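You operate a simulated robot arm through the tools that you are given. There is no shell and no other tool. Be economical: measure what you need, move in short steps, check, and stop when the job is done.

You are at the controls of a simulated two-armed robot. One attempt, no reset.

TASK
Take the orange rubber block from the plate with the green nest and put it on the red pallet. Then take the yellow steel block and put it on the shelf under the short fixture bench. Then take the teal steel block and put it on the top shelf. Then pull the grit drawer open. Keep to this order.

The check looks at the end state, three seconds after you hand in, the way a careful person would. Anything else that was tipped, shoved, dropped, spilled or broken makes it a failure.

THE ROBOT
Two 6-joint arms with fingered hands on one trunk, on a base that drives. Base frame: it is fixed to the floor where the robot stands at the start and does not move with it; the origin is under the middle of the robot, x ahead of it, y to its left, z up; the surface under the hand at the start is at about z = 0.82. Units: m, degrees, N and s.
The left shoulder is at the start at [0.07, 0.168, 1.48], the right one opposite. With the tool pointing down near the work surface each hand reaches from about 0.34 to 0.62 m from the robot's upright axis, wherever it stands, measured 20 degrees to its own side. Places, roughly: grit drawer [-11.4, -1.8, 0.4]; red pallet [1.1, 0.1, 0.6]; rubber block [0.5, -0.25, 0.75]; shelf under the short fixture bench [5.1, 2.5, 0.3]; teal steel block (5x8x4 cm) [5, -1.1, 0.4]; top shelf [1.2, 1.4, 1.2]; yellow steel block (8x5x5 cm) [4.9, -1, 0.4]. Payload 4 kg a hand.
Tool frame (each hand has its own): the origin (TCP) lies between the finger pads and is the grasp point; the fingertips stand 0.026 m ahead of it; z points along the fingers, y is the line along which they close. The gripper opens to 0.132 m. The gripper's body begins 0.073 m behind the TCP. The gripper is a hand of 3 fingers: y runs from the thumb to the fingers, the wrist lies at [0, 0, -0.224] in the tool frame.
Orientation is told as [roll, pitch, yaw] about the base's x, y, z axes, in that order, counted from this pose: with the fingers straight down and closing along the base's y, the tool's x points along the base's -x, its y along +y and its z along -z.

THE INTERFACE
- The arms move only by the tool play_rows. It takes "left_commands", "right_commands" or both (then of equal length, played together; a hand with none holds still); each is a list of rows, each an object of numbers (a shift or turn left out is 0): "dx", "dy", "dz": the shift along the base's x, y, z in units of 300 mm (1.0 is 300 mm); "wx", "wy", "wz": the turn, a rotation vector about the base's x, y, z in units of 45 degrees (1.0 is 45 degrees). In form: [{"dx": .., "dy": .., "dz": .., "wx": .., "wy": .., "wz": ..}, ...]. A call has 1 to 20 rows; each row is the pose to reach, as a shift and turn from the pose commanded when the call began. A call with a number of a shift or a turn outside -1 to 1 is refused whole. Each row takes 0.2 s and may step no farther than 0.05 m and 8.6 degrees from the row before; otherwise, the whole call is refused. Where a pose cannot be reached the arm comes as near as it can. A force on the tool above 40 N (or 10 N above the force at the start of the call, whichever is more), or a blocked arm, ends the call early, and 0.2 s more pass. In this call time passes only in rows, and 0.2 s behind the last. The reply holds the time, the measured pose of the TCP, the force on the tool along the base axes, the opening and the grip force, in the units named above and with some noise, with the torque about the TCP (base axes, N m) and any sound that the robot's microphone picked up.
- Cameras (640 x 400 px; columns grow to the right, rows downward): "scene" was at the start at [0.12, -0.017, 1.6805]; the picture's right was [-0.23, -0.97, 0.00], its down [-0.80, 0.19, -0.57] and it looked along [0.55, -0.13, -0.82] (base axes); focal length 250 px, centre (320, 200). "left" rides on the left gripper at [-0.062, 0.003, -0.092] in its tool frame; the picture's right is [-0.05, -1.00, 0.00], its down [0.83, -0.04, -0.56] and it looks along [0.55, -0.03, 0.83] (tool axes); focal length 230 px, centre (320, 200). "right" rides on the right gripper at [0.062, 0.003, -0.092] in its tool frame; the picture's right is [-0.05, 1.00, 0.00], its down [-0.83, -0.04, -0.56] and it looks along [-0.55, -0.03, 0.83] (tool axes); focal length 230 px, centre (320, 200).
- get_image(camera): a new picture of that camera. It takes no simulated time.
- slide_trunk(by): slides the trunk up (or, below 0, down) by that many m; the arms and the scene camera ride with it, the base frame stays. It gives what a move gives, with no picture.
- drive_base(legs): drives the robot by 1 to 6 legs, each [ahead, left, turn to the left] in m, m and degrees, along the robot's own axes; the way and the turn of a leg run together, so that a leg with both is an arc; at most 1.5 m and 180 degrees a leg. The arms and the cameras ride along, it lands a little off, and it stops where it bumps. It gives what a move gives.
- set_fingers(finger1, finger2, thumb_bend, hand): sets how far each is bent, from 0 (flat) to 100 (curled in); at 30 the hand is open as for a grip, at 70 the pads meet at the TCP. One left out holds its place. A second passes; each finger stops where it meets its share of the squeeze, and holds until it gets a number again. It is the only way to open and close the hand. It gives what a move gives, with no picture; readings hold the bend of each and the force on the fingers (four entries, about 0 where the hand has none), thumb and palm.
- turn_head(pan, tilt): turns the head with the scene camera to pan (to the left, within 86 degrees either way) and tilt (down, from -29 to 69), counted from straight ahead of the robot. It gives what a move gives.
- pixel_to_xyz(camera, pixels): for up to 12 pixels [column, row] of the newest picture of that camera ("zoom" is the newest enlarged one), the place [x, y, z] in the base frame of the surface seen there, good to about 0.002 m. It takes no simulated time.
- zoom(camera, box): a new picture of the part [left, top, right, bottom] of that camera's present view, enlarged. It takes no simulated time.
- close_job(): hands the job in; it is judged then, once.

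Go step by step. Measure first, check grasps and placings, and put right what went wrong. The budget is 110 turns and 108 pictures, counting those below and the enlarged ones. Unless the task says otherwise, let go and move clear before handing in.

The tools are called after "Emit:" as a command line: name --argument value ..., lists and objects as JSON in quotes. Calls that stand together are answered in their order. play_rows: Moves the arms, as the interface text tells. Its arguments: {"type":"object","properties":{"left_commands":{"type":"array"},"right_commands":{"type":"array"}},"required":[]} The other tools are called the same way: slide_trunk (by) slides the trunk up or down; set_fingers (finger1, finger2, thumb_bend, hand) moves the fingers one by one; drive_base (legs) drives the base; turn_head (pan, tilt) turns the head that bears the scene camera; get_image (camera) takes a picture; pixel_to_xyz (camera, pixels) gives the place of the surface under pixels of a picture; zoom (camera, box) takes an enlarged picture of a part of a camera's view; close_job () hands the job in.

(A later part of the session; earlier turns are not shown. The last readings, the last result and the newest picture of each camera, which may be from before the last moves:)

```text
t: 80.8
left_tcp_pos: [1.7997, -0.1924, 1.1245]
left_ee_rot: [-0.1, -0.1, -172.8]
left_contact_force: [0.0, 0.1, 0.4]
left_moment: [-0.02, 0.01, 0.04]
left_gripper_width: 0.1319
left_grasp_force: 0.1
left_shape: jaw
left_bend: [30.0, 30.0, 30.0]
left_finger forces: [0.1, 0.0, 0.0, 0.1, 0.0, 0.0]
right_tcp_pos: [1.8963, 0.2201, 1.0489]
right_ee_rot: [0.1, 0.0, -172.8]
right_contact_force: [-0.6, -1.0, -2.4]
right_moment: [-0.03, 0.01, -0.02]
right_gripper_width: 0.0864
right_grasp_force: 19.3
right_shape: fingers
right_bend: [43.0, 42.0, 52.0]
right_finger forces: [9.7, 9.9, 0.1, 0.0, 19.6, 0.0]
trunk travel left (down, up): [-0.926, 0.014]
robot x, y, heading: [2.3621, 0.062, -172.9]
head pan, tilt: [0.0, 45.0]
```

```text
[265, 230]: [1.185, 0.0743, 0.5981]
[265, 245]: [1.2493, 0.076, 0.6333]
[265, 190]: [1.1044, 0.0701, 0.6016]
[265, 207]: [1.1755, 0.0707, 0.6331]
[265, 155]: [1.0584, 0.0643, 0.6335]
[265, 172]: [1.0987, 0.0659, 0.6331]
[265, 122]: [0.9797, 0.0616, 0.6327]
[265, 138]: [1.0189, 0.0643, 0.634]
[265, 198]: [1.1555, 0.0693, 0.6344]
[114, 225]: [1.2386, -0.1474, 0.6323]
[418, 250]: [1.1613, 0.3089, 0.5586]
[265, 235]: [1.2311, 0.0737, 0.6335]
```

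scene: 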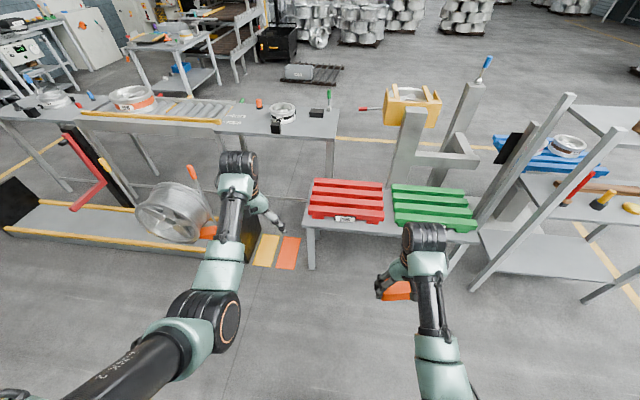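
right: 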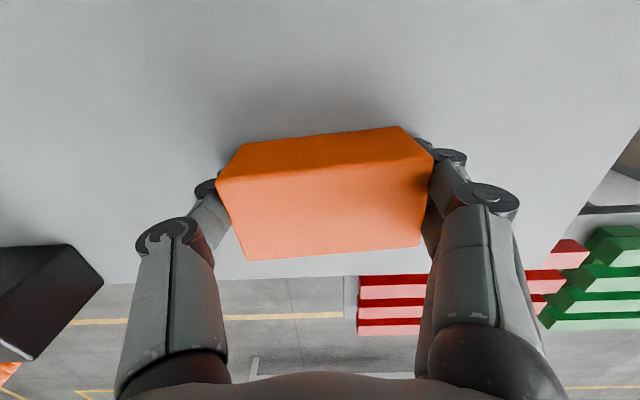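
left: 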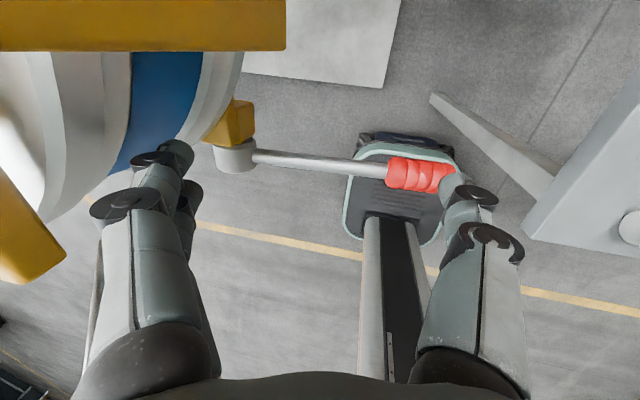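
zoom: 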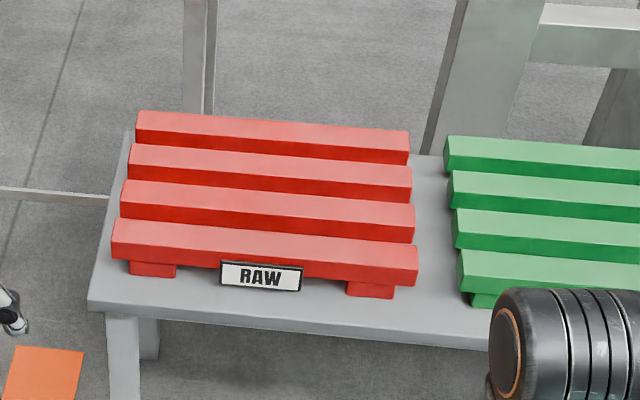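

Slat 2 spans x≈1.13–1.18 at z 0.634. I square up to -x, drive to about (1.66,-0.145) and lower the trunk by 0.2.

Emit:
drive_base --legs '[[0, 0, -7.1], [0.7, 0.207, 0]]'

Emit:
slide_trunk --by -0.2

Emit:
get_image --camera "right"

Emit:
get_image --camera "scene"

```text
t: 85.3
left_tcp_pos: [1.081, -0.3438, 1.1246]
left_ee_rot: [-0.2, 0.0, -178.8]
left_contact_force: [0.0, 0.1, -0.5]
left_moment: [-0.01, -0.01, -0.01]
left_gripper_width: 0.1317
left_grasp_force: 0.1
left_shape: jaw
left_bend: [30.0, 30.0, 30.0]
left_finger forces: [0.0, 0.1, 0.1, 0.0, 0.0, 0.1]
right_tcp_pos: [1.2198, 0.0555, 1.0499]
right_ee_rot: [0.0, 0.2, -178.8]
right_contact_force: [0.2, -0.4, -1.9]
right_moment: [0.02, 0.01, 0.01]
right_gripper_width: 0.0865
right_grasp_force: 19.5
right_shape: fingers
right_bend: [43.0, 42.0, 52.0]
right_finger forces: [9.7, 9.9, 0.0, 0.0, 19.6, 0.1]
trunk travel left (down, up): [-0.926, 0.014]
robot x, y, heading: [1.6687, -0.1503, -178.9]
head pan, tilt: [0.0, 45.0]
```

```text
t: 87.5
left_tcp_pos: [1.0799, -0.3433, 0.9259]
left_ee_rot: [-0.2, -0.1, -178.8]
left_contact_force: [-0.1, 0.1, -0.3]
left_moment: [-0.03, -0.02, -0.01]
left_gripper_width: 0.1322
left_grasp_force: 0.0
left_shape: jaw
left_bend: [30.0, 30.0, 30.0]
left_finger forces: [0.0, 0.0, 0.0, 0.1, 0.0, 0.1]
right_tcp_pos: [1.2198, 0.0547, 0.8479]
right_ee_rot: [-0.1, 0.0, -178.8]
right_contact_force: [0.3, -0.5, -2.7]
right_moment: [-0.01, -0.02, 0.01]
right_gripper_width: 0.0867
right_grasp_force: 19.7
right_shape: fingers
right_bend: [43.0, 42.0, 52.0]
right_finger forces: [9.7, 9.9, 0.1, 0.2, 19.6, 0.0]
trunk travel left (down, up): [-0.726, 0.214]
robot x, y, heading: [1.6669, -0.1487, -178.6]
head pan, tilt: [0.0, 45.0]
```

```text
86 pictures are left
```

right: 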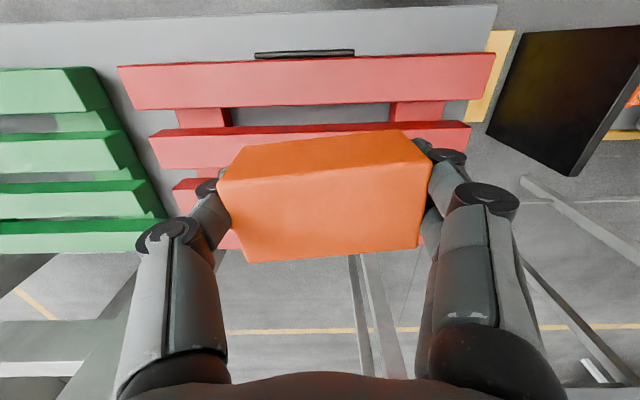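

```text
85 pictures are left
```

scene: 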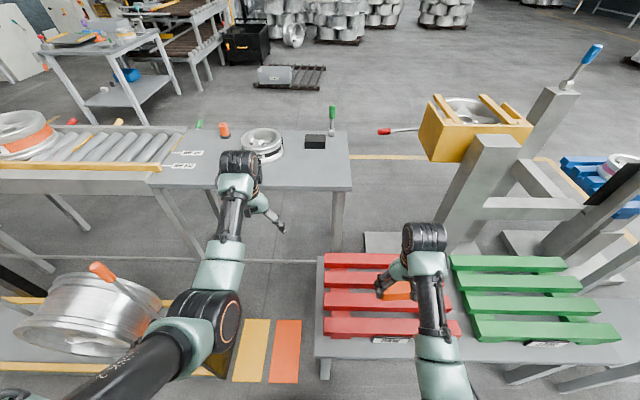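

The block hangs over the pallet. I move to TCP (1.158, 0.07) and lower to just above z≈0.674.

Emit:
play_rows --right_commands '[{"dx": -0.1, "dy": 0.03, "dz": -0.08}, {"dx": -0.207, "dy": 0.05, "dz": -0.17}, {"dx": -0.207, "dy": 0.05, "dz": -0.3}, {"dx": -0.207, "dy": 0.05, "dz": -0.42}, {"dx": -0.207, "dy": 0.05, "dz": -0.5}, {"dx": -0.207, "dy": 0.05, "dz": -0.54}]'

Emit:
zoom --camera "scene" --box '[300, 200, 500, 360]'

Emit:
get_image --camera "right"

```text
t: 88.9
left_tcp_pos: [1.0815, -0.3439, 0.9255]
left_ee_rot: [-0.2, 0.0, -178.8]
left_contact_force: [-0.6, 0.0, 0.1]
left_moment: [-0.01, 0.02, 0.01]
left_gripper_width: 0.132
left_grasp_force: 0.1
left_shape: jaw
left_bend: [30.0, 30.0, 30.0]
left_finger forces: [0.0, 0.0, 0.1, 0.0, 0.1, 0.1]
right_tcp_pos: [1.1593, 0.0679, 0.6854]
right_ee_rot: [0.1, 0.0, -178.9]
right_contact_force: [-0.7, 0.3, -2.5]
right_moment: [0.0, -0.01, 0.02]
right_gripper_width: 0.0866
right_grasp_force: 19.9
right_shape: fingers
right_bend: [43.0, 42.0, 52.0]
right_finger forces: [9.6, 9.9, 0.1, 0.0, 19.5, 0.0]
trunk travel left (down, up): [-0.726, 0.214]
robot x, y, heading: [1.6679, -0.149, -178.9]
head pan, tilt: [0.0, 45.0]
```

```text
2.50 times, centred on (400, 280) of scene
```

zoom: 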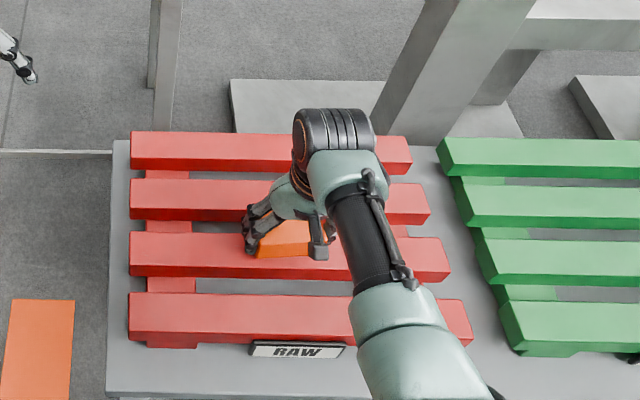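

```text
83 pictures are left
```

right: 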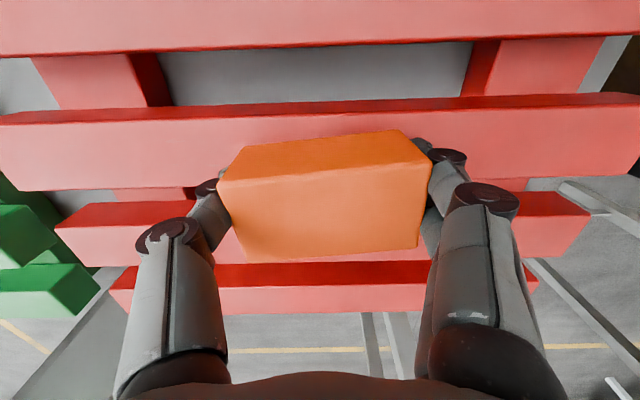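

The block sits above slat 2. I lower the last ~13 mm gently.

Emit:
play_rows --right_commands '[{"dz": -0.02}, {"dz": -0.035}, {"dz": -0.045}]'

```text
t: 89.7
left_tcp_pos: [1.0803, -0.3433, 0.9247]
left_ee_rot: [-0.2, -0.1, -178.9]
left_contact_force: [0.2, 0.2, -0.2]
left_moment: [0.0, 0.02, 0.03]
left_gripper_width: 0.1319
left_grasp_force: 0.0
left_shape: jaw
left_bend: [30.0, 30.0, 30.0]
left_finger forces: [0.0, 0.0, 0.0, 0.0, 0.1, 0.0]
right_tcp_pos: [1.1574, 0.0699, 0.6744]
right_ee_rot: [0.0, 0.1, -178.8]
right_contact_force: [0.8, -0.5, -1.8]
right_moment: [0.0, -0.03, 0.02]
right_gripper_width: 0.0869
right_grasp_force: 19.6
right_shape: fingers
right_bend: [43.0, 42.0, 52.0]
right_finger forces: [9.6, 9.9, 0.1, 0.0, 19.5, 0.0]
trunk travel left (down, up): [-0.726, 0.214]
robot x, y, heading: [1.6655, -0.1511, -178.6]
head pan, tilt: [0.0, 45.0]
```

Emit:
play_rows --right_commands '[{"dz": -0.006}, {"dz": -0.012}]'

```text
t: 90.3
left_tcp_pos: [1.0814, -0.3449, 0.9254]
left_ee_rot: [-0.3, -0.1, -178.8]
left_contact_force: [0.0, -1.1, -0.7]
left_moment: [-0.02, 0.01, -0.02]
left_gripper_width: 0.1317
left_grasp_force: 0.0
left_shape: jaw
left_bend: [30.0, 30.0, 30.0]
left_finger forces: [0.0, 0.0, 0.0, 0.0, 0.0, 0.0]
right_tcp_pos: [1.1571, 0.0698, 0.6712]
right_ee_rot: [0.1, -0.2, -178.8]
right_contact_force: [-0.1, 0.5, 1.1]
right_moment: [-0.16, -0.02, 0.0]
right_gripper_width: 0.0866
right_grasp_force: 19.6
right_shape: fingers
right_bend: [43.0, 42.0, 52.0]
right_finger forces: [9.6, 9.9, 0.1, 0.1, 19.8, 0.1]
trunk travel left (down, up): [-0.726, 0.214]
robot x, y, heading: [1.6671, -0.1457, -178.9]
head pan, tilt: [0.0, 45.0]
```

Contact is felt (force z −2 → +1.1 N). I open the hand and rise.

Emit:
set_fingers --hand "right" --finger1 30 --finger2 30 --thumb_bend 30

Emit:
play_rows --right_commands '[{"dz": 0.12}, {"dz": 0.25}, {"dz": 0.4}, {"dz": 0.55, "dx": 0.05}]'

Emit:
get_image --camera "right"

```text
t: 91.3
left_tcp_pos: [1.0797, -0.3449, 0.9244]
left_ee_rot: [-0.3, -0.2, -178.7]
left_contact_force: [0.5, -0.3, -0.7]
left_moment: [-0.01, 0.05, 0.02]
left_gripper_width: 0.132
left_grasp_force: 0.0
left_shape: jaw
left_bend: [30.0, 30.0, 30.0]
left_finger forces: [0.1, 0.0, 0.1, 0.0, 0.0, 0.1]
right_tcp_pos: [1.1586, 0.0691, 0.6707]
right_ee_rot: [0.1, 0.0, -178.8]
right_contact_force: [-0.5, -0.3, 0.0]
right_moment: [0.0, 0.01, -0.01]
right_gripper_width: 0.134
right_grasp_force: 0.0
right_shape: fingers
right_bend: [30.0, 30.0, 30.0]
right_finger forces: [0.0, 0.1, 0.0, 0.0, 0.0, 0.0]
trunk travel left (down, up): [-0.726, 0.214]
robot x, y, heading: [1.67, -0.1535, -178.9]
head pan, tilt: [0.0, 45.0]
```

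```text
t: 92.3
left_tcp_pos: [1.0797, -0.3439, 0.9243]
left_ee_rot: [-0.2, -0.1, -178.8]
left_contact_force: [0.0, 0.2, 0.2]
left_moment: [0.0, 0.01, 0.0]
left_gripper_width: 0.1321
left_grasp_force: 0.1
left_shape: jaw
left_bend: [30.0, 30.0, 30.0]
left_finger forces: [0.1, 0.0, 0.0, 0.1, 0.0, 0.1]
right_tcp_pos: [1.1716, 0.0699, 0.8358]
right_ee_rot: [0.0, 0.1, -178.7]
right_contact_force: [0.9, -0.6, 0.2]
right_moment: [0.01, 0.03, 0.01]
right_gripper_width: 0.1341
right_grasp_force: 0.0
right_shape: fingers
right_bend: [30.0, 30.0, 30.0]
right_finger forces: [0.1, 0.0, 0.0, 0.1, 0.0, 0.0]
trunk travel left (down, up): [-0.726, 0.214]
robot x, y, heading: [1.6654, -0.1524, -178.9]
head pan, tilt: [0.0, 45.0]
```

```text
82 pictures are left
```

right: 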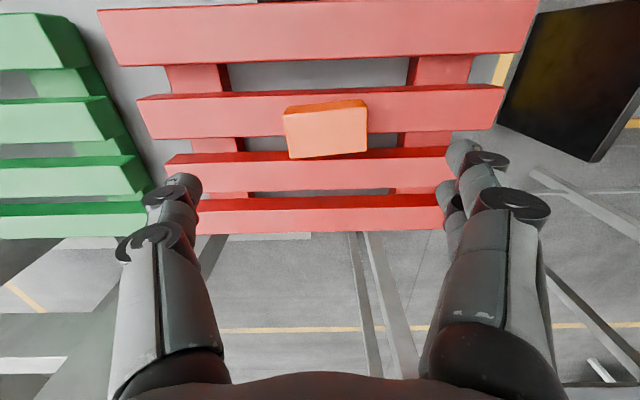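

The block rests squarely on slat 2. I back off, raise the trunk, turn to +x and look toward the steel blocks.

Emit:
drive_base --legs '[[-0.6, 0, 0], [0, 0, 130]]'

Emit:
slide_trunk --by 0.2

Emit:
turn_head --pan 30 --tilt 30

Emit:
get_image --camera "scene"

```text
t: 101.0
left_tcp_pos: [2.7757, -0.4584, 0.9248]
left_ee_rot: [-0.3, 0.0, -48.7]
left_contact_force: [0.4, 0.5, 0.8]
left_moment: [-0.02, -0.02, -0.01]
left_gripper_width: 0.132
left_grasp_force: 0.0
left_shape: jaw
left_bend: [30.0, 30.0, 30.0]
left_finger forces: [0.0, 0.0, 0.1, 0.0, 0.0, 0.1]
right_tcp_pos: [2.4011, -0.6566, 0.8349]
right_ee_rot: [0.1, 0.0, -48.7]
right_contact_force: [0.0, -0.2, -1.1]
right_moment: [0.05, 0.01, 0.01]
right_gripper_width: 0.1345
right_grasp_force: 0.0
right_shape: fingers
right_bend: [30.0, 30.0, 30.0]
right_finger forces: [0.0, 0.1, 0.0, 0.1, 0.1, 0.0]
trunk travel left (down, up): [-0.726, 0.214]
robot x, y, heading: [2.2485, -0.1351, -48.6]
head pan, tilt: [0.0, 45.0]
```

```text
t: 103.2
left_tcp_pos: [2.7755, -0.4582, 1.1248]
left_ee_rot: [-0.2, -0.1, -48.7]
left_contact_force: [0.3, 0.1, 0.7]
left_moment: [-0.01, -0.01, 0.02]
left_gripper_width: 0.1316
left_grasp_force: 0.1
left_shape: jaw
left_bend: [30.0, 30.0, 30.0]
left_finger forces: [0.0, 0.0, 0.1, 0.1, 0.1, 0.0]
right_tcp_pos: [2.4017, -0.6567, 1.0345]
right_ee_rot: [0.0, 0.1, -48.7]
right_contact_force: [0.5, 0.3, -1.1]
right_moment: [0.01, 0.02, -0.02]
right_gripper_width: 0.1342
right_grasp_force: 0.0
right_shape: fingers
right_bend: [30.0, 30.0, 30.0]
right_finger forces: [0.0, 0.0, 0.1, 0.1, 0.1, 0.0]
trunk travel left (down, up): [-0.926, 0.014]
robot x, y, heading: [2.2558, -0.1358, -48.5]
head pan, tilt: [0.0, 45.0]
```

```text
t: 104.1
left_tcp_pos: [2.7756, -0.4579, 1.1248]
left_ee_rot: [-0.1, -0.1, -48.6]
left_contact_force: [-0.6, 0.5, -1.1]
left_moment: [-0.01, 0.03, -0.02]
left_gripper_width: 0.1319
left_grasp_force: 0.1
left_shape: jaw
left_bend: [30.0, 30.0, 30.0]
left_finger forces: [0.0, 0.1, 0.0, 0.0, 0.0, 0.0]
right_tcp_pos: [2.4019, -0.6557, 1.0348]
right_ee_rot: [0.1, -0.1, -48.7]
right_contact_force: [-0.4, 1.0, -0.2]
right_moment: [0.01, -0.02, -0.01]
right_gripper_width: 0.1342
right_grasp_force: 0.1
right_shape: fingers
right_bend: [30.0, 30.0, 30.0]
right_finger forces: [0.0, 0.0, 0.0, 0.1, 0.0, 0.1]
trunk travel left (down, up): [-0.926, 0.014]
robot x, y, heading: [2.2504, -0.1405, -48.8]
head pan, tilt: [30.0, 30.0]
```

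```text
81 pictures are left
```

scene: 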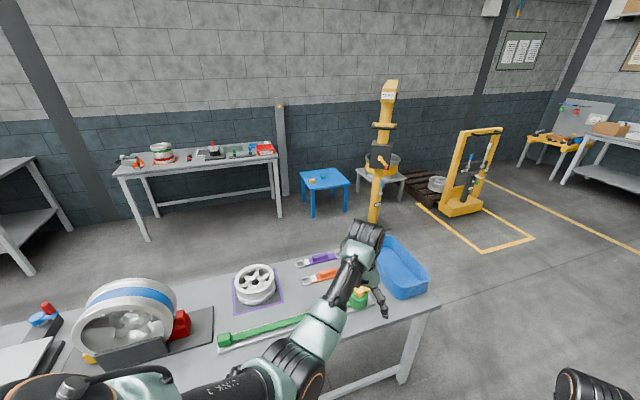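

The low blue stool at (323,180) carries small yellow and teal items. I zoom and measure.

Emit:
zoom --camera "scene" --box '[280, 150, 440, 250]'

Emit:
pixel_to_xyz --camera "scene" --pixels '[[312, 181], [323, 177], [303, 187], [347, 183], [330, 172], [375, 225], [312, 213], [150, 235], [280, 217], [400, 375], [435, 300], [400, 240]]'

```text
4.00 times, centred on (360, 200) of scene
```

zoom: 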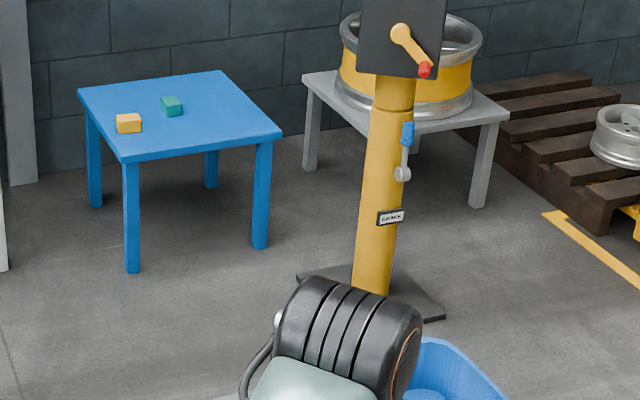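

```text
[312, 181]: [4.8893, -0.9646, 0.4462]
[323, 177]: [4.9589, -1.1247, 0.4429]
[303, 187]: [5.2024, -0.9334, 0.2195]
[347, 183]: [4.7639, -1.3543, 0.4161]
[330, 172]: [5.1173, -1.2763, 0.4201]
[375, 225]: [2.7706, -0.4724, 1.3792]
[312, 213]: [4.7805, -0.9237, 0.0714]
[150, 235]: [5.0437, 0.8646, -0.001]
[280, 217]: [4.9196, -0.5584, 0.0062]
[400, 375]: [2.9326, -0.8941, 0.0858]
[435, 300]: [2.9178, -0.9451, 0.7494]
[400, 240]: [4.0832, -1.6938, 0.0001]
```

The blocks stand on the stool: yellow (4.89,-0.965), teal (4.96,-1.125). I measure the hoist base and the central bench's far side.

Emit:
pixel_to_xyz --camera "zoom" --pixels '[[300, 275], [440, 318], [370, 285], [132, 270], [260, 248], [128, 115], [172, 98], [480, 205], [270, 140], [80, 92], [500, 390], [405, 175]]'

Emit:
pixel_to_xyz --camera "scene" --pixels '[[385, 240], [285, 260], [200, 275], [420, 275], [10, 260], [60, 225]]'

```text
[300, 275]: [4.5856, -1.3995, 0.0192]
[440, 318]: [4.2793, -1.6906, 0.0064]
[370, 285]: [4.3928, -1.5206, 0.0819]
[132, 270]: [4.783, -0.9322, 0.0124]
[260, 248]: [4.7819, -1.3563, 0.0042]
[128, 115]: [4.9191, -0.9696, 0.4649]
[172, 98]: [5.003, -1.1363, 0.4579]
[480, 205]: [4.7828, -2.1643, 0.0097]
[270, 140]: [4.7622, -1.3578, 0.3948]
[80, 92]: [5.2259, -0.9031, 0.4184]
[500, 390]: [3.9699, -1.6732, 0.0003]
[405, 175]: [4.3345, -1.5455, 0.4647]
```

```text
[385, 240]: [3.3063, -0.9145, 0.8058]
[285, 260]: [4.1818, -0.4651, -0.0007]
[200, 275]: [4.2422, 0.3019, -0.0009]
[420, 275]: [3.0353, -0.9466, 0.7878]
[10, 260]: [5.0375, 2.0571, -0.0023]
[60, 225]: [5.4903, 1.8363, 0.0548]
```

Hoist plate spans x 4.28–4.6, y −1.69…−1.37; bench end is y≈−0.95. I drive around the bench's right end and look again from there.

Emit:
drive_base --legs '[[0, 0, -41.2], [1.35, 0, 0], [0, 0, 90], [0.8, 0, 0]]'

Emit:
turn_head --pan 20 --tilt 40

Emit:
get_image --camera "scene"

```text
t: 120.5
left_tcp_pos: [3.6719, -1.2762, 1.1257]
left_ee_rot: [-0.3, -0.1, 0.5]
left_contact_force: [0.1, -0.3, 0.0]
left_moment: [0.02, -0.02, 0.0]
left_gripper_width: 0.1321
left_grasp_force: 0.0
left_shape: jaw
left_bend: [30.0, 30.0, 30.0]
left_finger forces: [0.0, 0.0, 0.0, 0.0, 0.1, 0.0]
right_tcp_pos: [3.576, -1.6881, 1.0353]
right_ee_rot: [0.0, 0.0, 0.5]
right_contact_force: [-0.3, -0.2, 0.0]
right_moment: [0.01, -0.03, -0.03]
right_gripper_width: 0.1341
right_grasp_force: 0.0
right_shape: fingers
right_bend: [30.0, 30.0, 30.0]
right_finger forces: [0.0, 0.0, 0.1, 0.0, 0.0, 0.1]
trunk travel left (down, up): [-0.926, 0.014]
robot x, y, heading: [3.0796, -1.4654, 0.5]
head pan, tilt: [30.0, 30.0]
```

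```text
t: 121.2
left_tcp_pos: [3.6722, -1.2756, 1.1247]
left_ee_rot: [-0.2, -0.1, 0.4]
left_contact_force: [0.5, -0.3, -0.7]
left_moment: [-0.02, -0.03, 0.0]
left_gripper_width: 0.132
left_grasp_force: 0.2
left_shape: jaw
left_bend: [30.0, 30.0, 30.0]
left_finger forces: [0.1, 0.1, 0.1, 0.1, 0.1, 0.1]
right_tcp_pos: [3.5782, -1.6898, 1.0348]
right_ee_rot: [0.0, 0.0, 0.5]
right_contact_force: [0.3, 0.5, 0.3]
right_moment: [-0.02, 0.01, 0.01]
right_gripper_width: 0.1342
right_grasp_force: 0.0
right_shape: fingers
right_bend: [30.0, 30.0, 30.0]
right_finger forces: [0.0, 0.0, 0.0, 0.1, 0.0, 0.1]
trunk travel left (down, up): [-0.926, 0.014]
robot x, y, heading: [3.0841, -1.4633, 0.6]
head pan, tilt: [20.0, 40.0]
```

```text
79 pictures are left
```

scene: 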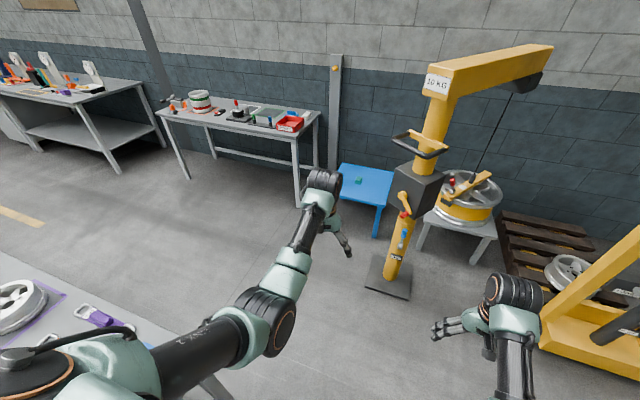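

The hoist (400,180) is ahead-right and a yellow stand at (600,300) on the right. I measure the clearances.

Emit:
pixel_to_xyz --camera "scene" --pixels '[[365, 290], [368, 258], [412, 160], [405, 135], [550, 310], [545, 340], [140, 330], [60, 275], [130, 350], [435, 200], [300, 205], [376, 230]]'

```text
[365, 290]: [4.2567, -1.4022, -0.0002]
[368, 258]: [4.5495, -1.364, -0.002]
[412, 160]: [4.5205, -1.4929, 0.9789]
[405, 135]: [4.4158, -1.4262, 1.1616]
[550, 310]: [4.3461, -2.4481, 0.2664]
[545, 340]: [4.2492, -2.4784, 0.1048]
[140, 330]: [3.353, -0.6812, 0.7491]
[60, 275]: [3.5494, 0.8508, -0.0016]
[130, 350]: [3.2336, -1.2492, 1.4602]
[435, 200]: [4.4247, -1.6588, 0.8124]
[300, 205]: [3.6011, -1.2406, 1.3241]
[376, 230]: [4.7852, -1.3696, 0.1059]
```

Bench far edge is x≈3.36. I go forward to x≈3.6, strafe left past the hoist, then pull the left hand in (robot-relative 0.46, 0.2, z≈1.01).

Emit:
drive_base --legs '[[0.5, 0, 0], [0.05, 0.36, 0], [0.4, 0.34, 0]]'

Emit:
play_rows --left_commands '[{"dx": -0.07, "dz": -0.06}, {"dx": -0.16, "dz": -0.14}, {"dx": -0.25, "dz": -0.22, "dy": 0.01}, {"dx": -0.34, "dz": -0.3, "dy": 0.03}, {"dx": -0.43, "dz": -0.38, "dy": 0.04}]'

Emit:
turn_head --pan -10 --tilt 50

Emit:
get_image --camera "scene"

```text
t: 128.9
left_tcp_pos: [4.6504, -0.566, 1.126]
left_ee_rot: [-0.3, -0.1, 0.2]
left_contact_force: [-0.3, -1.0, 0.4]
left_moment: [0.03, 0.04, -0.01]
left_gripper_width: 0.1322
left_grasp_force: 0.0
left_shape: jaw
left_bend: [30.0, 30.0, 30.0]
left_finger forces: [0.1, 0.0, 0.0, 0.0, 0.0, 0.0]
right_tcp_pos: [4.5543, -0.9765, 1.0346]
right_ee_rot: [0.0, -0.1, 0.3]
right_contact_force: [-0.4, -0.1, -0.2]
right_moment: [0.03, -0.04, 0.0]
right_gripper_width: 0.1338
right_grasp_force: 0.0
right_shape: fingers
right_bend: [30.0, 30.0, 30.0]
right_finger forces: [0.0, 0.0, 0.0, 0.0, 0.0, 0.0]
trunk travel left (down, up): [-0.926, 0.014]
robot x, y, heading: [4.0601, -0.7478, 0.3]
head pan, tilt: [20.0, 40.0]
```

```text
t: 130.1
left_tcp_pos: [4.5179, -0.5543, 1.0123]
left_ee_rot: [-0.2, -0.1, 0.3]
left_contact_force: [-0.1, -0.6, -0.1]
left_moment: [-0.01, -0.02, -0.01]
left_gripper_width: 0.1319
left_grasp_force: 0.0
left_shape: jaw
left_bend: [30.0, 30.0, 30.0]
left_finger forces: [0.0, 0.0, 0.1, 0.1, 0.0, 0.0]
right_tcp_pos: [4.5539, -0.9768, 1.0361]
right_ee_rot: [0.1, 0.0, 0.3]
right_contact_force: [0.0, 0.8, -1.0]
right_moment: [0.03, 0.01, 0.0]
right_gripper_width: 0.1338
right_grasp_force: 0.1
right_shape: fingers
right_bend: [30.0, 30.0, 30.0]
right_finger forces: [0.0, 0.0, 0.0, 0.1, 0.0, 0.0]
trunk travel left (down, up): [-0.926, 0.014]
robot x, y, heading: [4.0644, -0.7451, 0.4]
head pan, tilt: [20.0, 40.0]
```

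```text
t: 131.1
left_tcp_pos: [4.5202, -0.5532, 1.0114]
left_ee_rot: [-0.1, -0.1, 0.3]
left_contact_force: [0.2, -0.1, 0.8]
left_moment: [0.02, -0.05, 0.0]
left_gripper_width: 0.1319
left_grasp_force: 0.1
left_shape: jaw
left_bend: [30.0, 30.0, 30.0]
left_finger forces: [0.0, 0.1, 0.0, 0.0, 0.1, 0.0]
right_tcp_pos: [4.5558, -0.977, 1.0336]
right_ee_rot: [0.0, 0.0, 0.3]
right_contact_force: [-0.2, 0.0, -0.4]
right_moment: [0.01, -0.01, 0.04]
right_gripper_width: 0.1341
right_grasp_force: 0.0
right_shape: fingers
right_bend: [30.0, 30.0, 30.0]
right_finger forces: [0.0, 0.0, 0.0, 0.0, 0.0, 0.2]
trunk travel left (down, up): [-0.926, 0.014]
robot x, y, heading: [4.0625, -0.7476, 0.4]
head pan, tilt: [-10.0, 50.0]
```

```text
78 pictures are left
```

scene: 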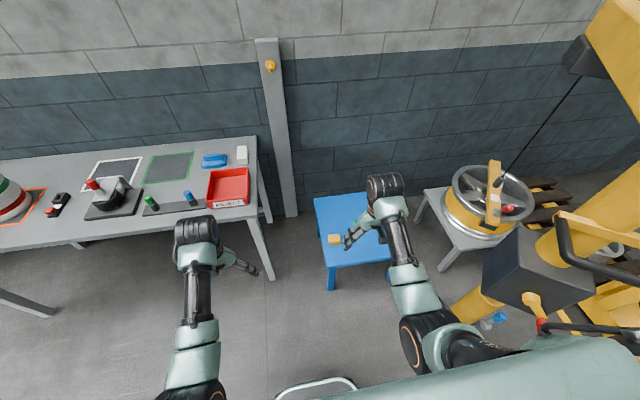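

The yellow block is at (334,240); the hoist's box and handle are near my right elbow (430,340). I measure both.

Emit:
pixel_to_xyz --camera "scene" --pixels '[[425, 335], [450, 350], [495, 265], [560, 225], [540, 330], [334, 236], [334, 243], [470, 300], [250, 200], [250, 225], [328, 198], [390, 260]]'

Emit:
get_image --camera "right"

```text
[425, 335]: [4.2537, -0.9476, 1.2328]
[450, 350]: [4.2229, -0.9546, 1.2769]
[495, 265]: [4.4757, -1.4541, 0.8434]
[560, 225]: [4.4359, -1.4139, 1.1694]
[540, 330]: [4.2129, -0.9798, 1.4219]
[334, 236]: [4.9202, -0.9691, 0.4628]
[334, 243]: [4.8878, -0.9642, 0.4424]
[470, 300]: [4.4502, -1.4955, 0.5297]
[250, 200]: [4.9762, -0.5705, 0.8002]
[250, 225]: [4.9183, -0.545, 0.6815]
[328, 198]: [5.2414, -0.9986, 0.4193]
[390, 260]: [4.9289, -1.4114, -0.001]
```

```text
77 pictures are left
```

right: 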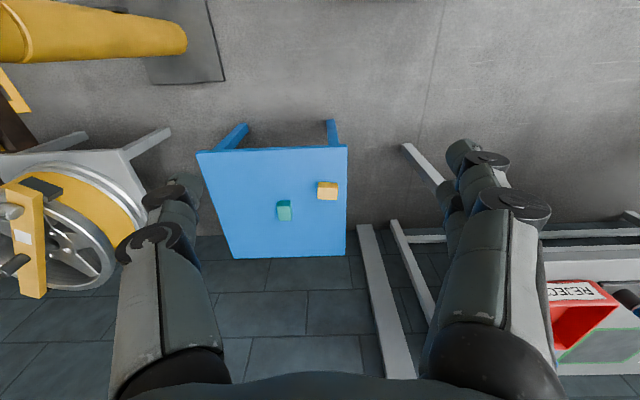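

Elbow at y≈-0.95 vs hoist at y≤-1.41: clear. I measure the blocks in the right camera view.

Emit:
pixel_to_xyz --camera "right" --pixels '[[318, 185], [338, 184], [319, 199], [337, 199], [327, 190], [278, 203], [290, 202], [278, 219], [290, 219], [284, 212], [198, 152], [346, 147]]'

Emit:
zoom --camera "right" --box '[240, 160, 360, 240]'

```text
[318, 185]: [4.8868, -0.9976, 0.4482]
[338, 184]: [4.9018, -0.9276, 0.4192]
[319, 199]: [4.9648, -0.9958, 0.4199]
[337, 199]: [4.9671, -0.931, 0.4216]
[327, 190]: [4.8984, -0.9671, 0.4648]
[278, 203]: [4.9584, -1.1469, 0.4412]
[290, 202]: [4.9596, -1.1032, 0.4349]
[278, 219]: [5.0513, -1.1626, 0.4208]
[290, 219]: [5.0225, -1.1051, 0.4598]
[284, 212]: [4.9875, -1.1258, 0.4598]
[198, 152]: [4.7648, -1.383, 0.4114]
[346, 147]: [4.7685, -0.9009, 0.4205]
```

```text
5.00 times, centred on (300, 200) of right
```

zoom: 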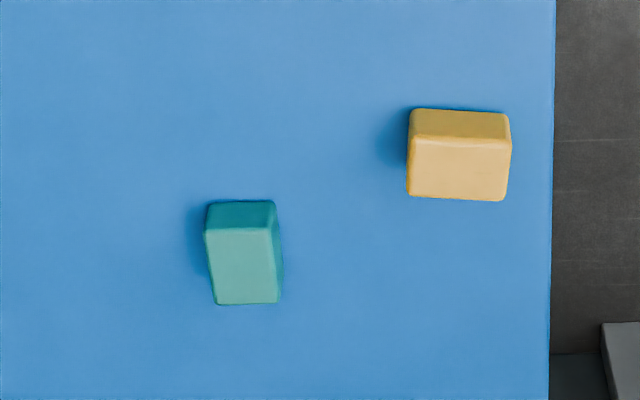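

Yellow block: centre ≈(4.912,-0.966), long side along y, top ≈0.468. I advance 0.19 m and lower the trunk by 0.43, then tilt the right hand 45° so that the same grip also suits the under-bench shelf.

Emit:
drive_base --legs '[[0.19, 0.0, 0]]'

Emit:
slide_trunk --by -0.42

Emit:
play_rows --right_commands '[{"wy": -0.17, "dx": 0.03}, {"wy": -0.34, "dx": 0.05}, {"wy": -0.51, "dx": 0.07}, {"wy": -0.68, "dx": 0.08}, {"wy": -0.85, "dx": 0.08}, {"wy": -1.0, "dx": 0.08}]'

Emit:
get_image --camera "right"

Emit:
get_image --camera "scene"

```text
t: 132.6
left_tcp_pos: [4.7028, -0.5518, 1.0131]
left_ee_rot: [-0.2, -0.3, 0.3]
left_contact_force: [0.2, -0.6, -0.5]
left_moment: [0.01, -0.01, -0.02]
left_gripper_width: 0.1321
left_grasp_force: 0.0
left_shape: jaw
left_bend: [30.0, 30.0, 30.0]
left_finger forces: [0.0, 0.1, 0.0, 0.0, 0.0, 0.0]
right_tcp_pos: [4.737, -0.9751, 1.0364]
right_ee_rot: [0.1, -0.1, 0.4]
right_contact_force: [-0.9, 0.4, 0.7]
right_moment: [0.04, -0.02, 0.0]
right_gripper_width: 0.1342
right_grasp_force: 0.1
right_shape: fingers
right_bend: [30.0, 30.0, 30.0]
right_finger forces: [0.1, 0.1, 0.0, 0.1, 0.1, 0.1]
trunk travel left (down, up): [-0.926, 0.014]
robot x, y, heading: [4.2551, -0.7468, 0.5]
head pan, tilt: [-10.0, 50.0]
```

```text
refused: -0.42 is not a number from -0.4 to 0.4
```

```text
t: 134.0
left_tcp_pos: [4.7047, -0.5524, 1.0113]
left_ee_rot: [-0.2, -0.2, 0.3]
left_contact_force: [-0.9, -1.0, -0.1]
left_moment: [0.02, 0.0, 0.0]
left_gripper_width: 0.1322
left_grasp_force: 0.0
left_shape: jaw
left_bend: [30.0, 30.0, 30.0]
left_finger forces: [0.0, 0.0, 0.1, 0.1, 0.0, 0.0]
right_tcp_pos: [4.7648, -0.9755, 1.0357]
right_ee_rot: [-0.4, -45.1, 0.4]
right_contact_force: [0.3, -0.7, 0.5]
right_moment: [-0.04, 0.02, 0.02]
right_gripper_width: 0.1341
right_grasp_force: 0.0
right_shape: fingers
right_bend: [30.0, 30.0, 30.0]
right_finger forces: [0.1, 0.0, 0.1, 0.0, 0.0, 0.0]
trunk travel left (down, up): [-0.926, 0.014]
robot x, y, heading: [4.2499, -0.7464, 0.2]
head pan, tilt: [-10.0, 50.0]
```

```text
75 pictures are left
```

right: 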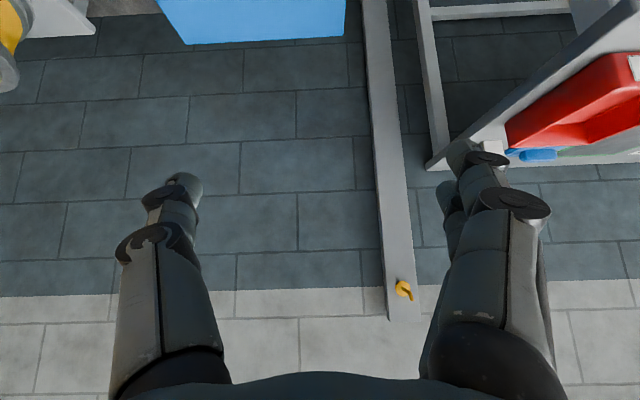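

```text
74 pictures are left
```

scene: 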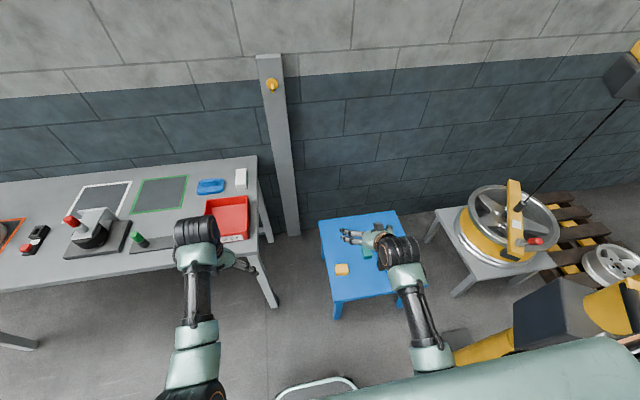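

The 45° tilt works. I lower the trunk by 0.4 and look again.

Emit:
slide_trunk --by -0.4

Emit:
get_image --camera "right"

Emit:
get_image --camera "scene"

```text
t: 137.8
left_tcp_pos: [4.7045, -0.5515, 0.6117]
left_ee_rot: [-0.2, -0.1, 0.2]
left_contact_force: [0.1, 0.3, 0.3]
left_moment: [0.02, -0.02, 0.01]
left_gripper_width: 0.1318
left_grasp_force: 0.0
left_shape: jaw
left_bend: [30.0, 30.0, 30.0]
left_finger forces: [0.0, 0.0, 0.0, 0.0, 0.0, 0.1]
right_tcp_pos: [4.7643, -0.9759, 0.6356]
right_ee_rot: [-0.3, -45.0, 0.4]
right_contact_force: [0.3, 0.1, -0.2]
right_moment: [0.01, -0.01, -0.06]
right_gripper_width: 0.1338
right_grasp_force: 0.0
right_shape: fingers
right_bend: [30.0, 30.0, 30.0]
right_finger forces: [0.0, 0.0, 0.0, 0.0, 0.0, 0.1]
trunk travel left (down, up): [-0.526, 0.414]
robot x, y, heading: [4.2503, -0.7481, 0.5]
head pan, tilt: [-10.0, 50.0]
```

```text
73 pictures are left
```

right: 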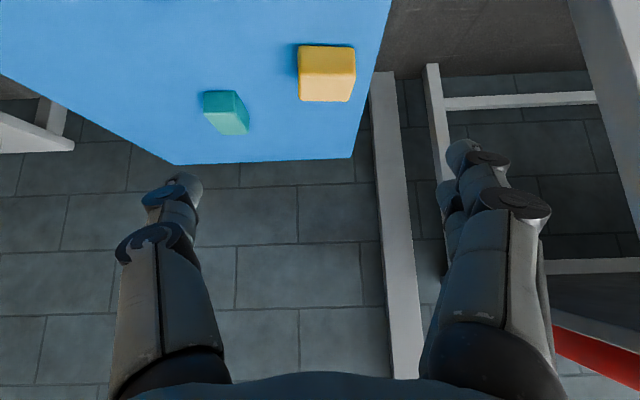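

```text
72 pictures are left
```

scene: 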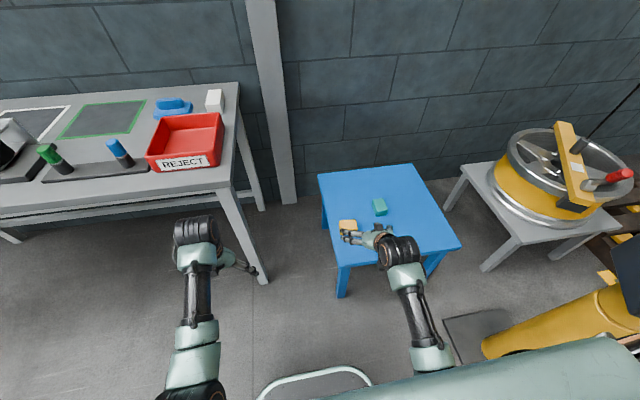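

I measure the yellow and teal blocks from this closer view.

Emit:
pixel_to_xyz --camera "right" --pixels '[[300, 70], [352, 73], [305, 98], [350, 98], [327, 75], [327, 98], [327, 55], [205, 110], [245, 132], [237, 93], [218, 132], [235, 120]]'

```text
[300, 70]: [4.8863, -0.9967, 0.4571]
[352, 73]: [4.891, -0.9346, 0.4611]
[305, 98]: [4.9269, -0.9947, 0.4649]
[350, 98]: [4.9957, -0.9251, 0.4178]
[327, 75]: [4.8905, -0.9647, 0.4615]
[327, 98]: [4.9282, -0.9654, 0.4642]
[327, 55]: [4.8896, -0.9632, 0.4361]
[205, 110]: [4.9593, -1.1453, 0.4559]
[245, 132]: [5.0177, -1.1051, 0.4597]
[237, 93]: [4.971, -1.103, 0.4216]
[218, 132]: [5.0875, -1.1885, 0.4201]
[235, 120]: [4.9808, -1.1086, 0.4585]
```

Yellow centre is (4.911,-0.965), front face x≈4.888, stool z≈0.418. I move along the tilted approach to TCP (4.911,-0.965,0.452).

Emit:
play_rows --right_commands '[{"dx": 0.08, "dy": 0.01, "dz": -0.1}, {"dx": 0.16, "dy": 0.02, "dz": -0.2}, {"dx": 0.24, "dy": 0.03, "dz": -0.3}, {"dx": 0.32, "dy": 0.037, "dz": -0.4}, {"dx": 0.41, "dy": 0.037, "dz": -0.51}, {"dx": 0.48, "dy": 0.037, "dz": -0.605}]'

Emit:
get_image --camera "right"

```text
t: 139.2
left_tcp_pos: [4.7053, -0.5514, 0.6111]
left_ee_rot: [-0.3, 0.1, 0.3]
left_contact_force: [0.2, 0.1, -0.9]
left_moment: [0.0, -0.01, -0.03]
left_gripper_width: 0.132
left_grasp_force: 0.1
left_shape: jaw
left_bend: [30.0, 30.0, 30.0]
left_finger forces: [0.0, 0.1, 0.0, 0.0, 0.0, 0.0]
right_tcp_pos: [4.9062, -0.9625, 0.4512]
right_ee_rot: [-0.2, -44.7, 0.4]
right_contact_force: [-1.4, -0.4, -1.0]
right_moment: [-0.02, -0.14, 0.0]
right_gripper_width: 0.1339
right_grasp_force: 0.0
right_shape: fingers
right_bend: [30.0, 30.0, 30.0]
right_finger forces: [0.1, 0.0, 0.0, 0.0, 0.0, 0.0]
trunk travel left (down, up): [-0.526, 0.414]
robot x, y, heading: [4.2474, -0.7487, 0.3]
head pan, tilt: [-10.0, 50.0]
```

```text
71 pictures are left
```

right: 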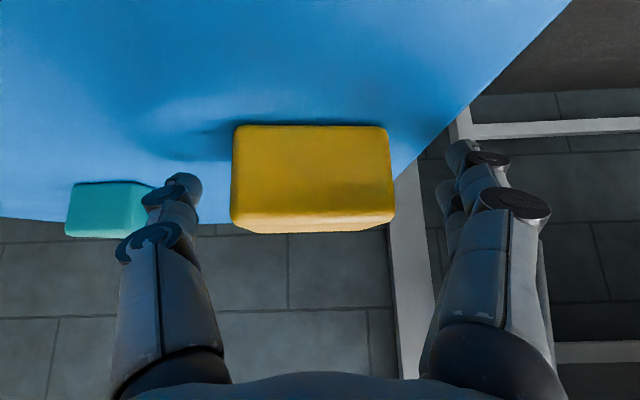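

The yellow block is between thumb and fingers with the teal clear outside. I close firmly.

Emit:
set_fingers --hand "right" --finger1 75 --finger2 75 --thumb_bend 75

Emit:
play_rows --right_commands '[{"dz": 0.04}, {"dz": 0.1}]'

Emit:
get_image --camera "right"

```text
t: 140.2
left_tcp_pos: [4.7056, -0.5527, 0.6109]
left_ee_rot: [-0.2, -0.1, 0.2]
left_contact_force: [0.1, -0.1, -0.3]
left_moment: [-0.02, 0.01, 0.0]
left_gripper_width: 0.132
left_grasp_force: 0.1
left_shape: jaw
left_bend: [30.0, 30.0, 30.0]
left_finger forces: [0.0, 0.0, 0.1, 0.0, 0.1, 0.0]
right_tcp_pos: [4.9082, -0.9629, 0.4544]
right_ee_rot: [-0.2, -45.0, 0.4]
right_contact_force: [1.3, -0.4, 2.2]
right_moment: [0.09, -0.05, -0.04]
right_gripper_width: 0.0686
right_grasp_force: 18.7
right_shape: fingers
right_bend: [50.0, 51.0, 55.0]
right_finger forces: [10.0, 8.7, 0.1, 0.0, 18.5, 0.0]
trunk travel left (down, up): [-0.526, 0.414]
robot x, y, heading: [4.2496, -0.748, 0.1]
head pan, tilt: [-10.0, 50.0]
```

```text
t: 140.8
left_tcp_pos: [4.7048, -0.5527, 0.6107]
left_ee_rot: [-0.2, -0.1, 0.3]
left_contact_force: [0.1, -0.1, 0.8]
left_moment: [0.04, -0.01, 0.01]
left_gripper_width: 0.1317
left_grasp_force: 0.2
left_shape: jaw
left_bend: [30.0, 30.0, 30.0]
left_finger forces: [0.0, 0.1, 0.0, 0.0, 0.0, 0.0]
right_tcp_pos: [4.9075, -0.9611, 0.4815]
right_ee_rot: [-0.3, -44.8, 0.6]
right_contact_force: [-0.1, 0.5, -2.4]
right_moment: [0.0, -0.02, 0.03]
right_gripper_width: 0.0683
right_grasp_force: 18.1
right_shape: fingers
right_bend: [50.0, 51.0, 55.0]
right_finger forces: [8.8, 9.1, 0.0, 0.0, 17.9, 0.1]
trunk travel left (down, up): [-0.526, 0.414]
robot x, y, heading: [4.2468, -0.7497, 0.2]
head pan, tilt: [-10.0, 50.0]
```

```text
70 pictures are left
```

right: 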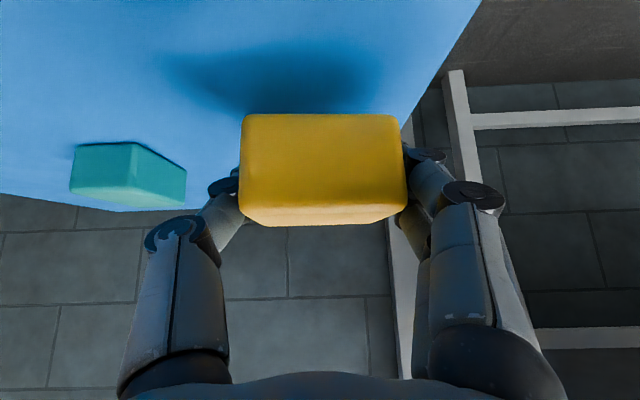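

The yellow block is held and lifted (net −2.4 N). I lift more, back away, then drive along the aisle toward the short fixture bench and look.

Emit:
play_rows --right_commands '[{"dz": 0.12}, {"dz": 0.25}, {"dz": 0.37, "dx": -0.05}, {"dz": 0.45, "dx": -0.15}]'

Emit:
drive_base --legs '[[-0.25, 0, 0], [0, 0, 90], [1.3, 0, 0], [1.0, 0, 0]]'

Emit:
turn_head --pan -45 --tilt 25

Emit:
get_image --camera "scene"

```text
t: 141.8
left_tcp_pos: [4.7053, -0.5519, 0.6121]
left_ee_rot: [-0.2, 0.0, 0.4]
left_contact_force: [0.5, 0.9, -0.1]
left_moment: [0.05, -0.02, 0.01]
left_gripper_width: 0.132
left_grasp_force: 0.2
left_shape: jaw
left_bend: [30.0, 30.0, 30.0]
left_finger forces: [0.0, 0.0, 0.0, 0.0, 0.0, 0.0]
right_tcp_pos: [4.8605, -0.9637, 0.6167]
right_ee_rot: [-0.2, -44.8, 0.5]
right_contact_force: [0.2, -1.3, -2.2]
right_moment: [0.01, 0.02, 0.02]
right_gripper_width: 0.0683
right_grasp_force: 18.4
right_shape: fingers
right_bend: [50.0, 51.0, 56.0]
right_finger forces: [8.8, 9.0, 0.0, 0.0, 17.8, 0.1]
trunk travel left (down, up): [-0.526, 0.414]
robot x, y, heading: [4.2469, -0.7441, 0.2]
head pan, tilt: [-10.0, 50.0]
```

```text
t: 158.2
left_tcp_pos: [3.771, 1.9684, 0.6118]
left_ee_rot: [-0.2, 0.0, 92.4]
left_contact_force: [-0.8, -1.1, -0.9]
left_moment: [0.04, -0.01, 0.03]
left_gripper_width: 0.1322
left_grasp_force: 0.0
left_shape: jaw
left_bend: [30.0, 30.0, 30.0]
left_finger forces: [0.0, 0.0, 0.0, 0.0, 0.0, 0.0]
right_tcp_pos: [4.178, 2.1376, 0.6168]
right_ee_rot: [-0.3, -44.9, 92.3]
right_contact_force: [0.1, -0.4, -1.8]
right_moment: [-0.01, 0.02, 0.04]
right_gripper_width: 0.0683
right_grasp_force: 18.2
right_shape: fingers
right_bend: [50.0, 51.0, 56.0]
right_finger forces: [8.6, 9.0, 0.0, 0.0, 17.6, 0.0]
trunk travel left (down, up): [-0.526, 0.414]
robot x, y, heading: [3.9866, 1.5184, 92.1]
head pan, tilt: [-10.0, 50.0]
```

```text
t: 159.2
left_tcp_pos: [3.7725, 1.9662, 0.6114]
left_ee_rot: [-0.1, 0.1, 92.3]
left_contact_force: [0.1, 0.0, -1.1]
left_moment: [-0.01, -0.02, 0.01]
left_gripper_width: 0.132
left_grasp_force: 0.2
left_shape: jaw
left_bend: [30.0, 30.0, 30.0]
left_finger forces: [0.0, 0.0, 0.0, 0.0, 0.0, 0.1]
right_tcp_pos: [4.1782, 2.1386, 0.6168]
right_ee_rot: [-0.4, -44.9, 92.4]
right_contact_force: [0.7, 0.5, -2.5]
right_moment: [0.01, -0.03, -0.01]
right_gripper_width: 0.0681
right_grasp_force: 17.4
right_shape: fingers
right_bend: [50.0, 51.0, 56.0]
right_finger forces: [8.6, 9.0, 0.0, 0.1, 17.6, 0.0]
trunk travel left (down, up): [-0.526, 0.414]
robot x, y, heading: [3.9828, 1.5189, 92.4]
head pan, tilt: [-45.0, 25.0]
```

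```text
69 pictures are left
```

scene: 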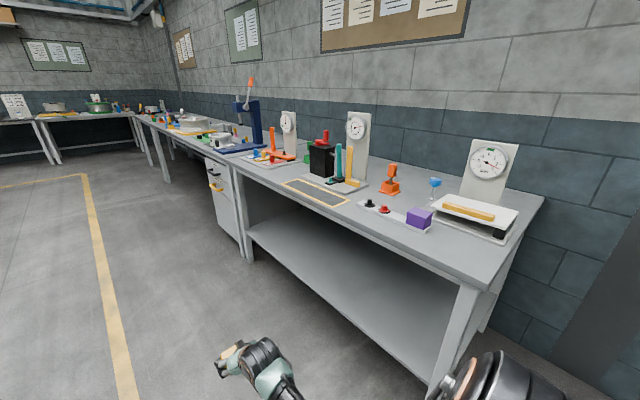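

The near bench with gauges (fixtures) has a shelf below (350,270). I measure its extents.

Emit:
pixel_to_xyz --camera "scene" --pixels '[[440, 375], [250, 255], [340, 260], [370, 300], [300, 240], [420, 330], [235, 165], [450, 275], [400, 290], [320, 285], [330, 230], [535, 200]]'

```text
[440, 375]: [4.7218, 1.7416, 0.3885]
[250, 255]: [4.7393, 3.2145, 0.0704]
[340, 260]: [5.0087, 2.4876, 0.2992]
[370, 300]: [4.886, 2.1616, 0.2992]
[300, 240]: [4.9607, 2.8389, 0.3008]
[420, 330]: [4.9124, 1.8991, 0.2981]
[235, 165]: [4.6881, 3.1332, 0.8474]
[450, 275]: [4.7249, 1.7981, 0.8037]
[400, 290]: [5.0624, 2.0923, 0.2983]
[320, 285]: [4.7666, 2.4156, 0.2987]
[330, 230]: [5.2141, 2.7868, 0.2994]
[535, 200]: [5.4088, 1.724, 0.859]
```

Shelf: z≈0.299, front edge x≈4.75, y 1.75–3.2, bench top edge x≈4.69 at z 0.80–0.85. I drive to y≈2.6 with distance, turn to face it, and lower the trunk 0.24.

Emit:
drive_base --legs '[[1.1, 0.2, 0], [0, 0, -92.3]]'

Emit:
slide_trunk --by -0.24

Emit:
turn_head --pan -10 --tilt 35

Emit:
get_image --camera "scene"

```text
t: 168.8
left_tcp_pos: [4.2261, 2.7991, 0.6117]
left_ee_rot: [-0.1, 0.0, -2.0]
left_contact_force: [1.1, 0.2, -0.5]
left_moment: [-0.02, 0.02, 0.0]
left_gripper_width: 0.1321
left_grasp_force: 0.0
left_shape: jaw
left_bend: [30.0, 30.0, 30.0]
left_finger forces: [0.1, 0.1, 0.0, 0.0, 0.0, 0.1]
right_tcp_pos: [4.3666, 2.3821, 0.6171]
right_ee_rot: [-0.2, -44.9, -1.9]
right_contact_force: [0.7, 0.9, -2.5]
right_moment: [0.01, 0.03, -0.01]
right_gripper_width: 0.0678
right_grasp_force: 17.6
right_shape: fingers
right_bend: [50.0, 51.0, 56.0]
right_finger forces: [8.6, 9.0, 0.0, 0.0, 17.4, 0.0]
trunk travel left (down, up): [-0.526, 0.414]
robot x, y, heading: [3.7633, 2.6243, -2.1]
head pan, tilt: [-45.0, 25.0]
```

```text
t: 171.3
left_tcp_pos: [4.2258, 2.7989, 0.3722]
left_ee_rot: [-0.2, -0.1, -2.1]
left_contact_force: [0.6, -0.4, 0.1]
left_moment: [0.02, -0.01, -0.03]
left_gripper_width: 0.1319
left_grasp_force: 0.0
left_shape: jaw
left_bend: [30.0, 30.0, 30.0]
left_finger forces: [0.0, 0.1, 0.0, 0.0, 0.0, 0.0]
right_tcp_pos: [4.3654, 2.382, 0.3773]
right_ee_rot: [-0.3, -44.9, -1.9]
right_contact_force: [0.3, -0.6, -2.5]
right_moment: [0.02, 0.03, 0.01]
right_gripper_width: 0.0678
right_grasp_force: 17.2
right_shape: fingers
right_bend: [50.0, 51.0, 56.0]
right_finger forces: [8.5, 8.9, 0.1, 0.0, 17.4, 0.1]
trunk travel left (down, up): [-0.286, 0.654]
robot x, y, heading: [3.7642, 2.6228, -1.8]
head pan, tilt: [-45.0, 25.0]
```

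```text
t: 172.3
left_tcp_pos: [4.2257, 2.7987, 0.3722]
left_ee_rot: [-0.2, 0.0, -2.1]
left_contact_force: [0.0, -0.5, 0.5]
left_moment: [0.03, -0.02, 0.03]
left_gripper_width: 0.132
left_grasp_force: 0.0
left_shape: jaw
left_bend: [30.0, 30.0, 30.0]
left_finger forces: [0.0, 0.0, 0.0, 0.0, 0.1, 0.0]
right_tcp_pos: [4.3661, 2.3809, 0.3769]
right_ee_rot: [-0.3, -44.8, -1.8]
right_contact_force: [-0.4, 0.2, -2.2]
right_moment: [0.05, 0.01, -0.01]
right_gripper_width: 0.0681
right_grasp_force: 17.5
right_shape: fingers
right_bend: [50.0, 51.0, 56.0]
right_finger forces: [8.4, 9.0, 0.1, 0.1, 17.4, 0.0]
trunk travel left (down, up): [-0.286, 0.654]
robot x, y, heading: [3.7627, 2.6203, -1.9]
head pan, tilt: [-10.0, 35.0]
```

```text
68 pictures are left
```

scene: 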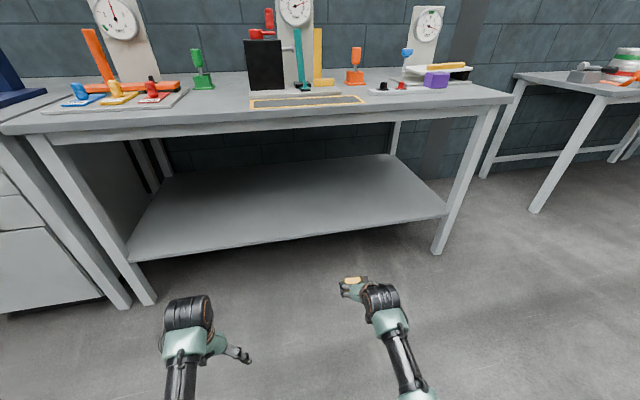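

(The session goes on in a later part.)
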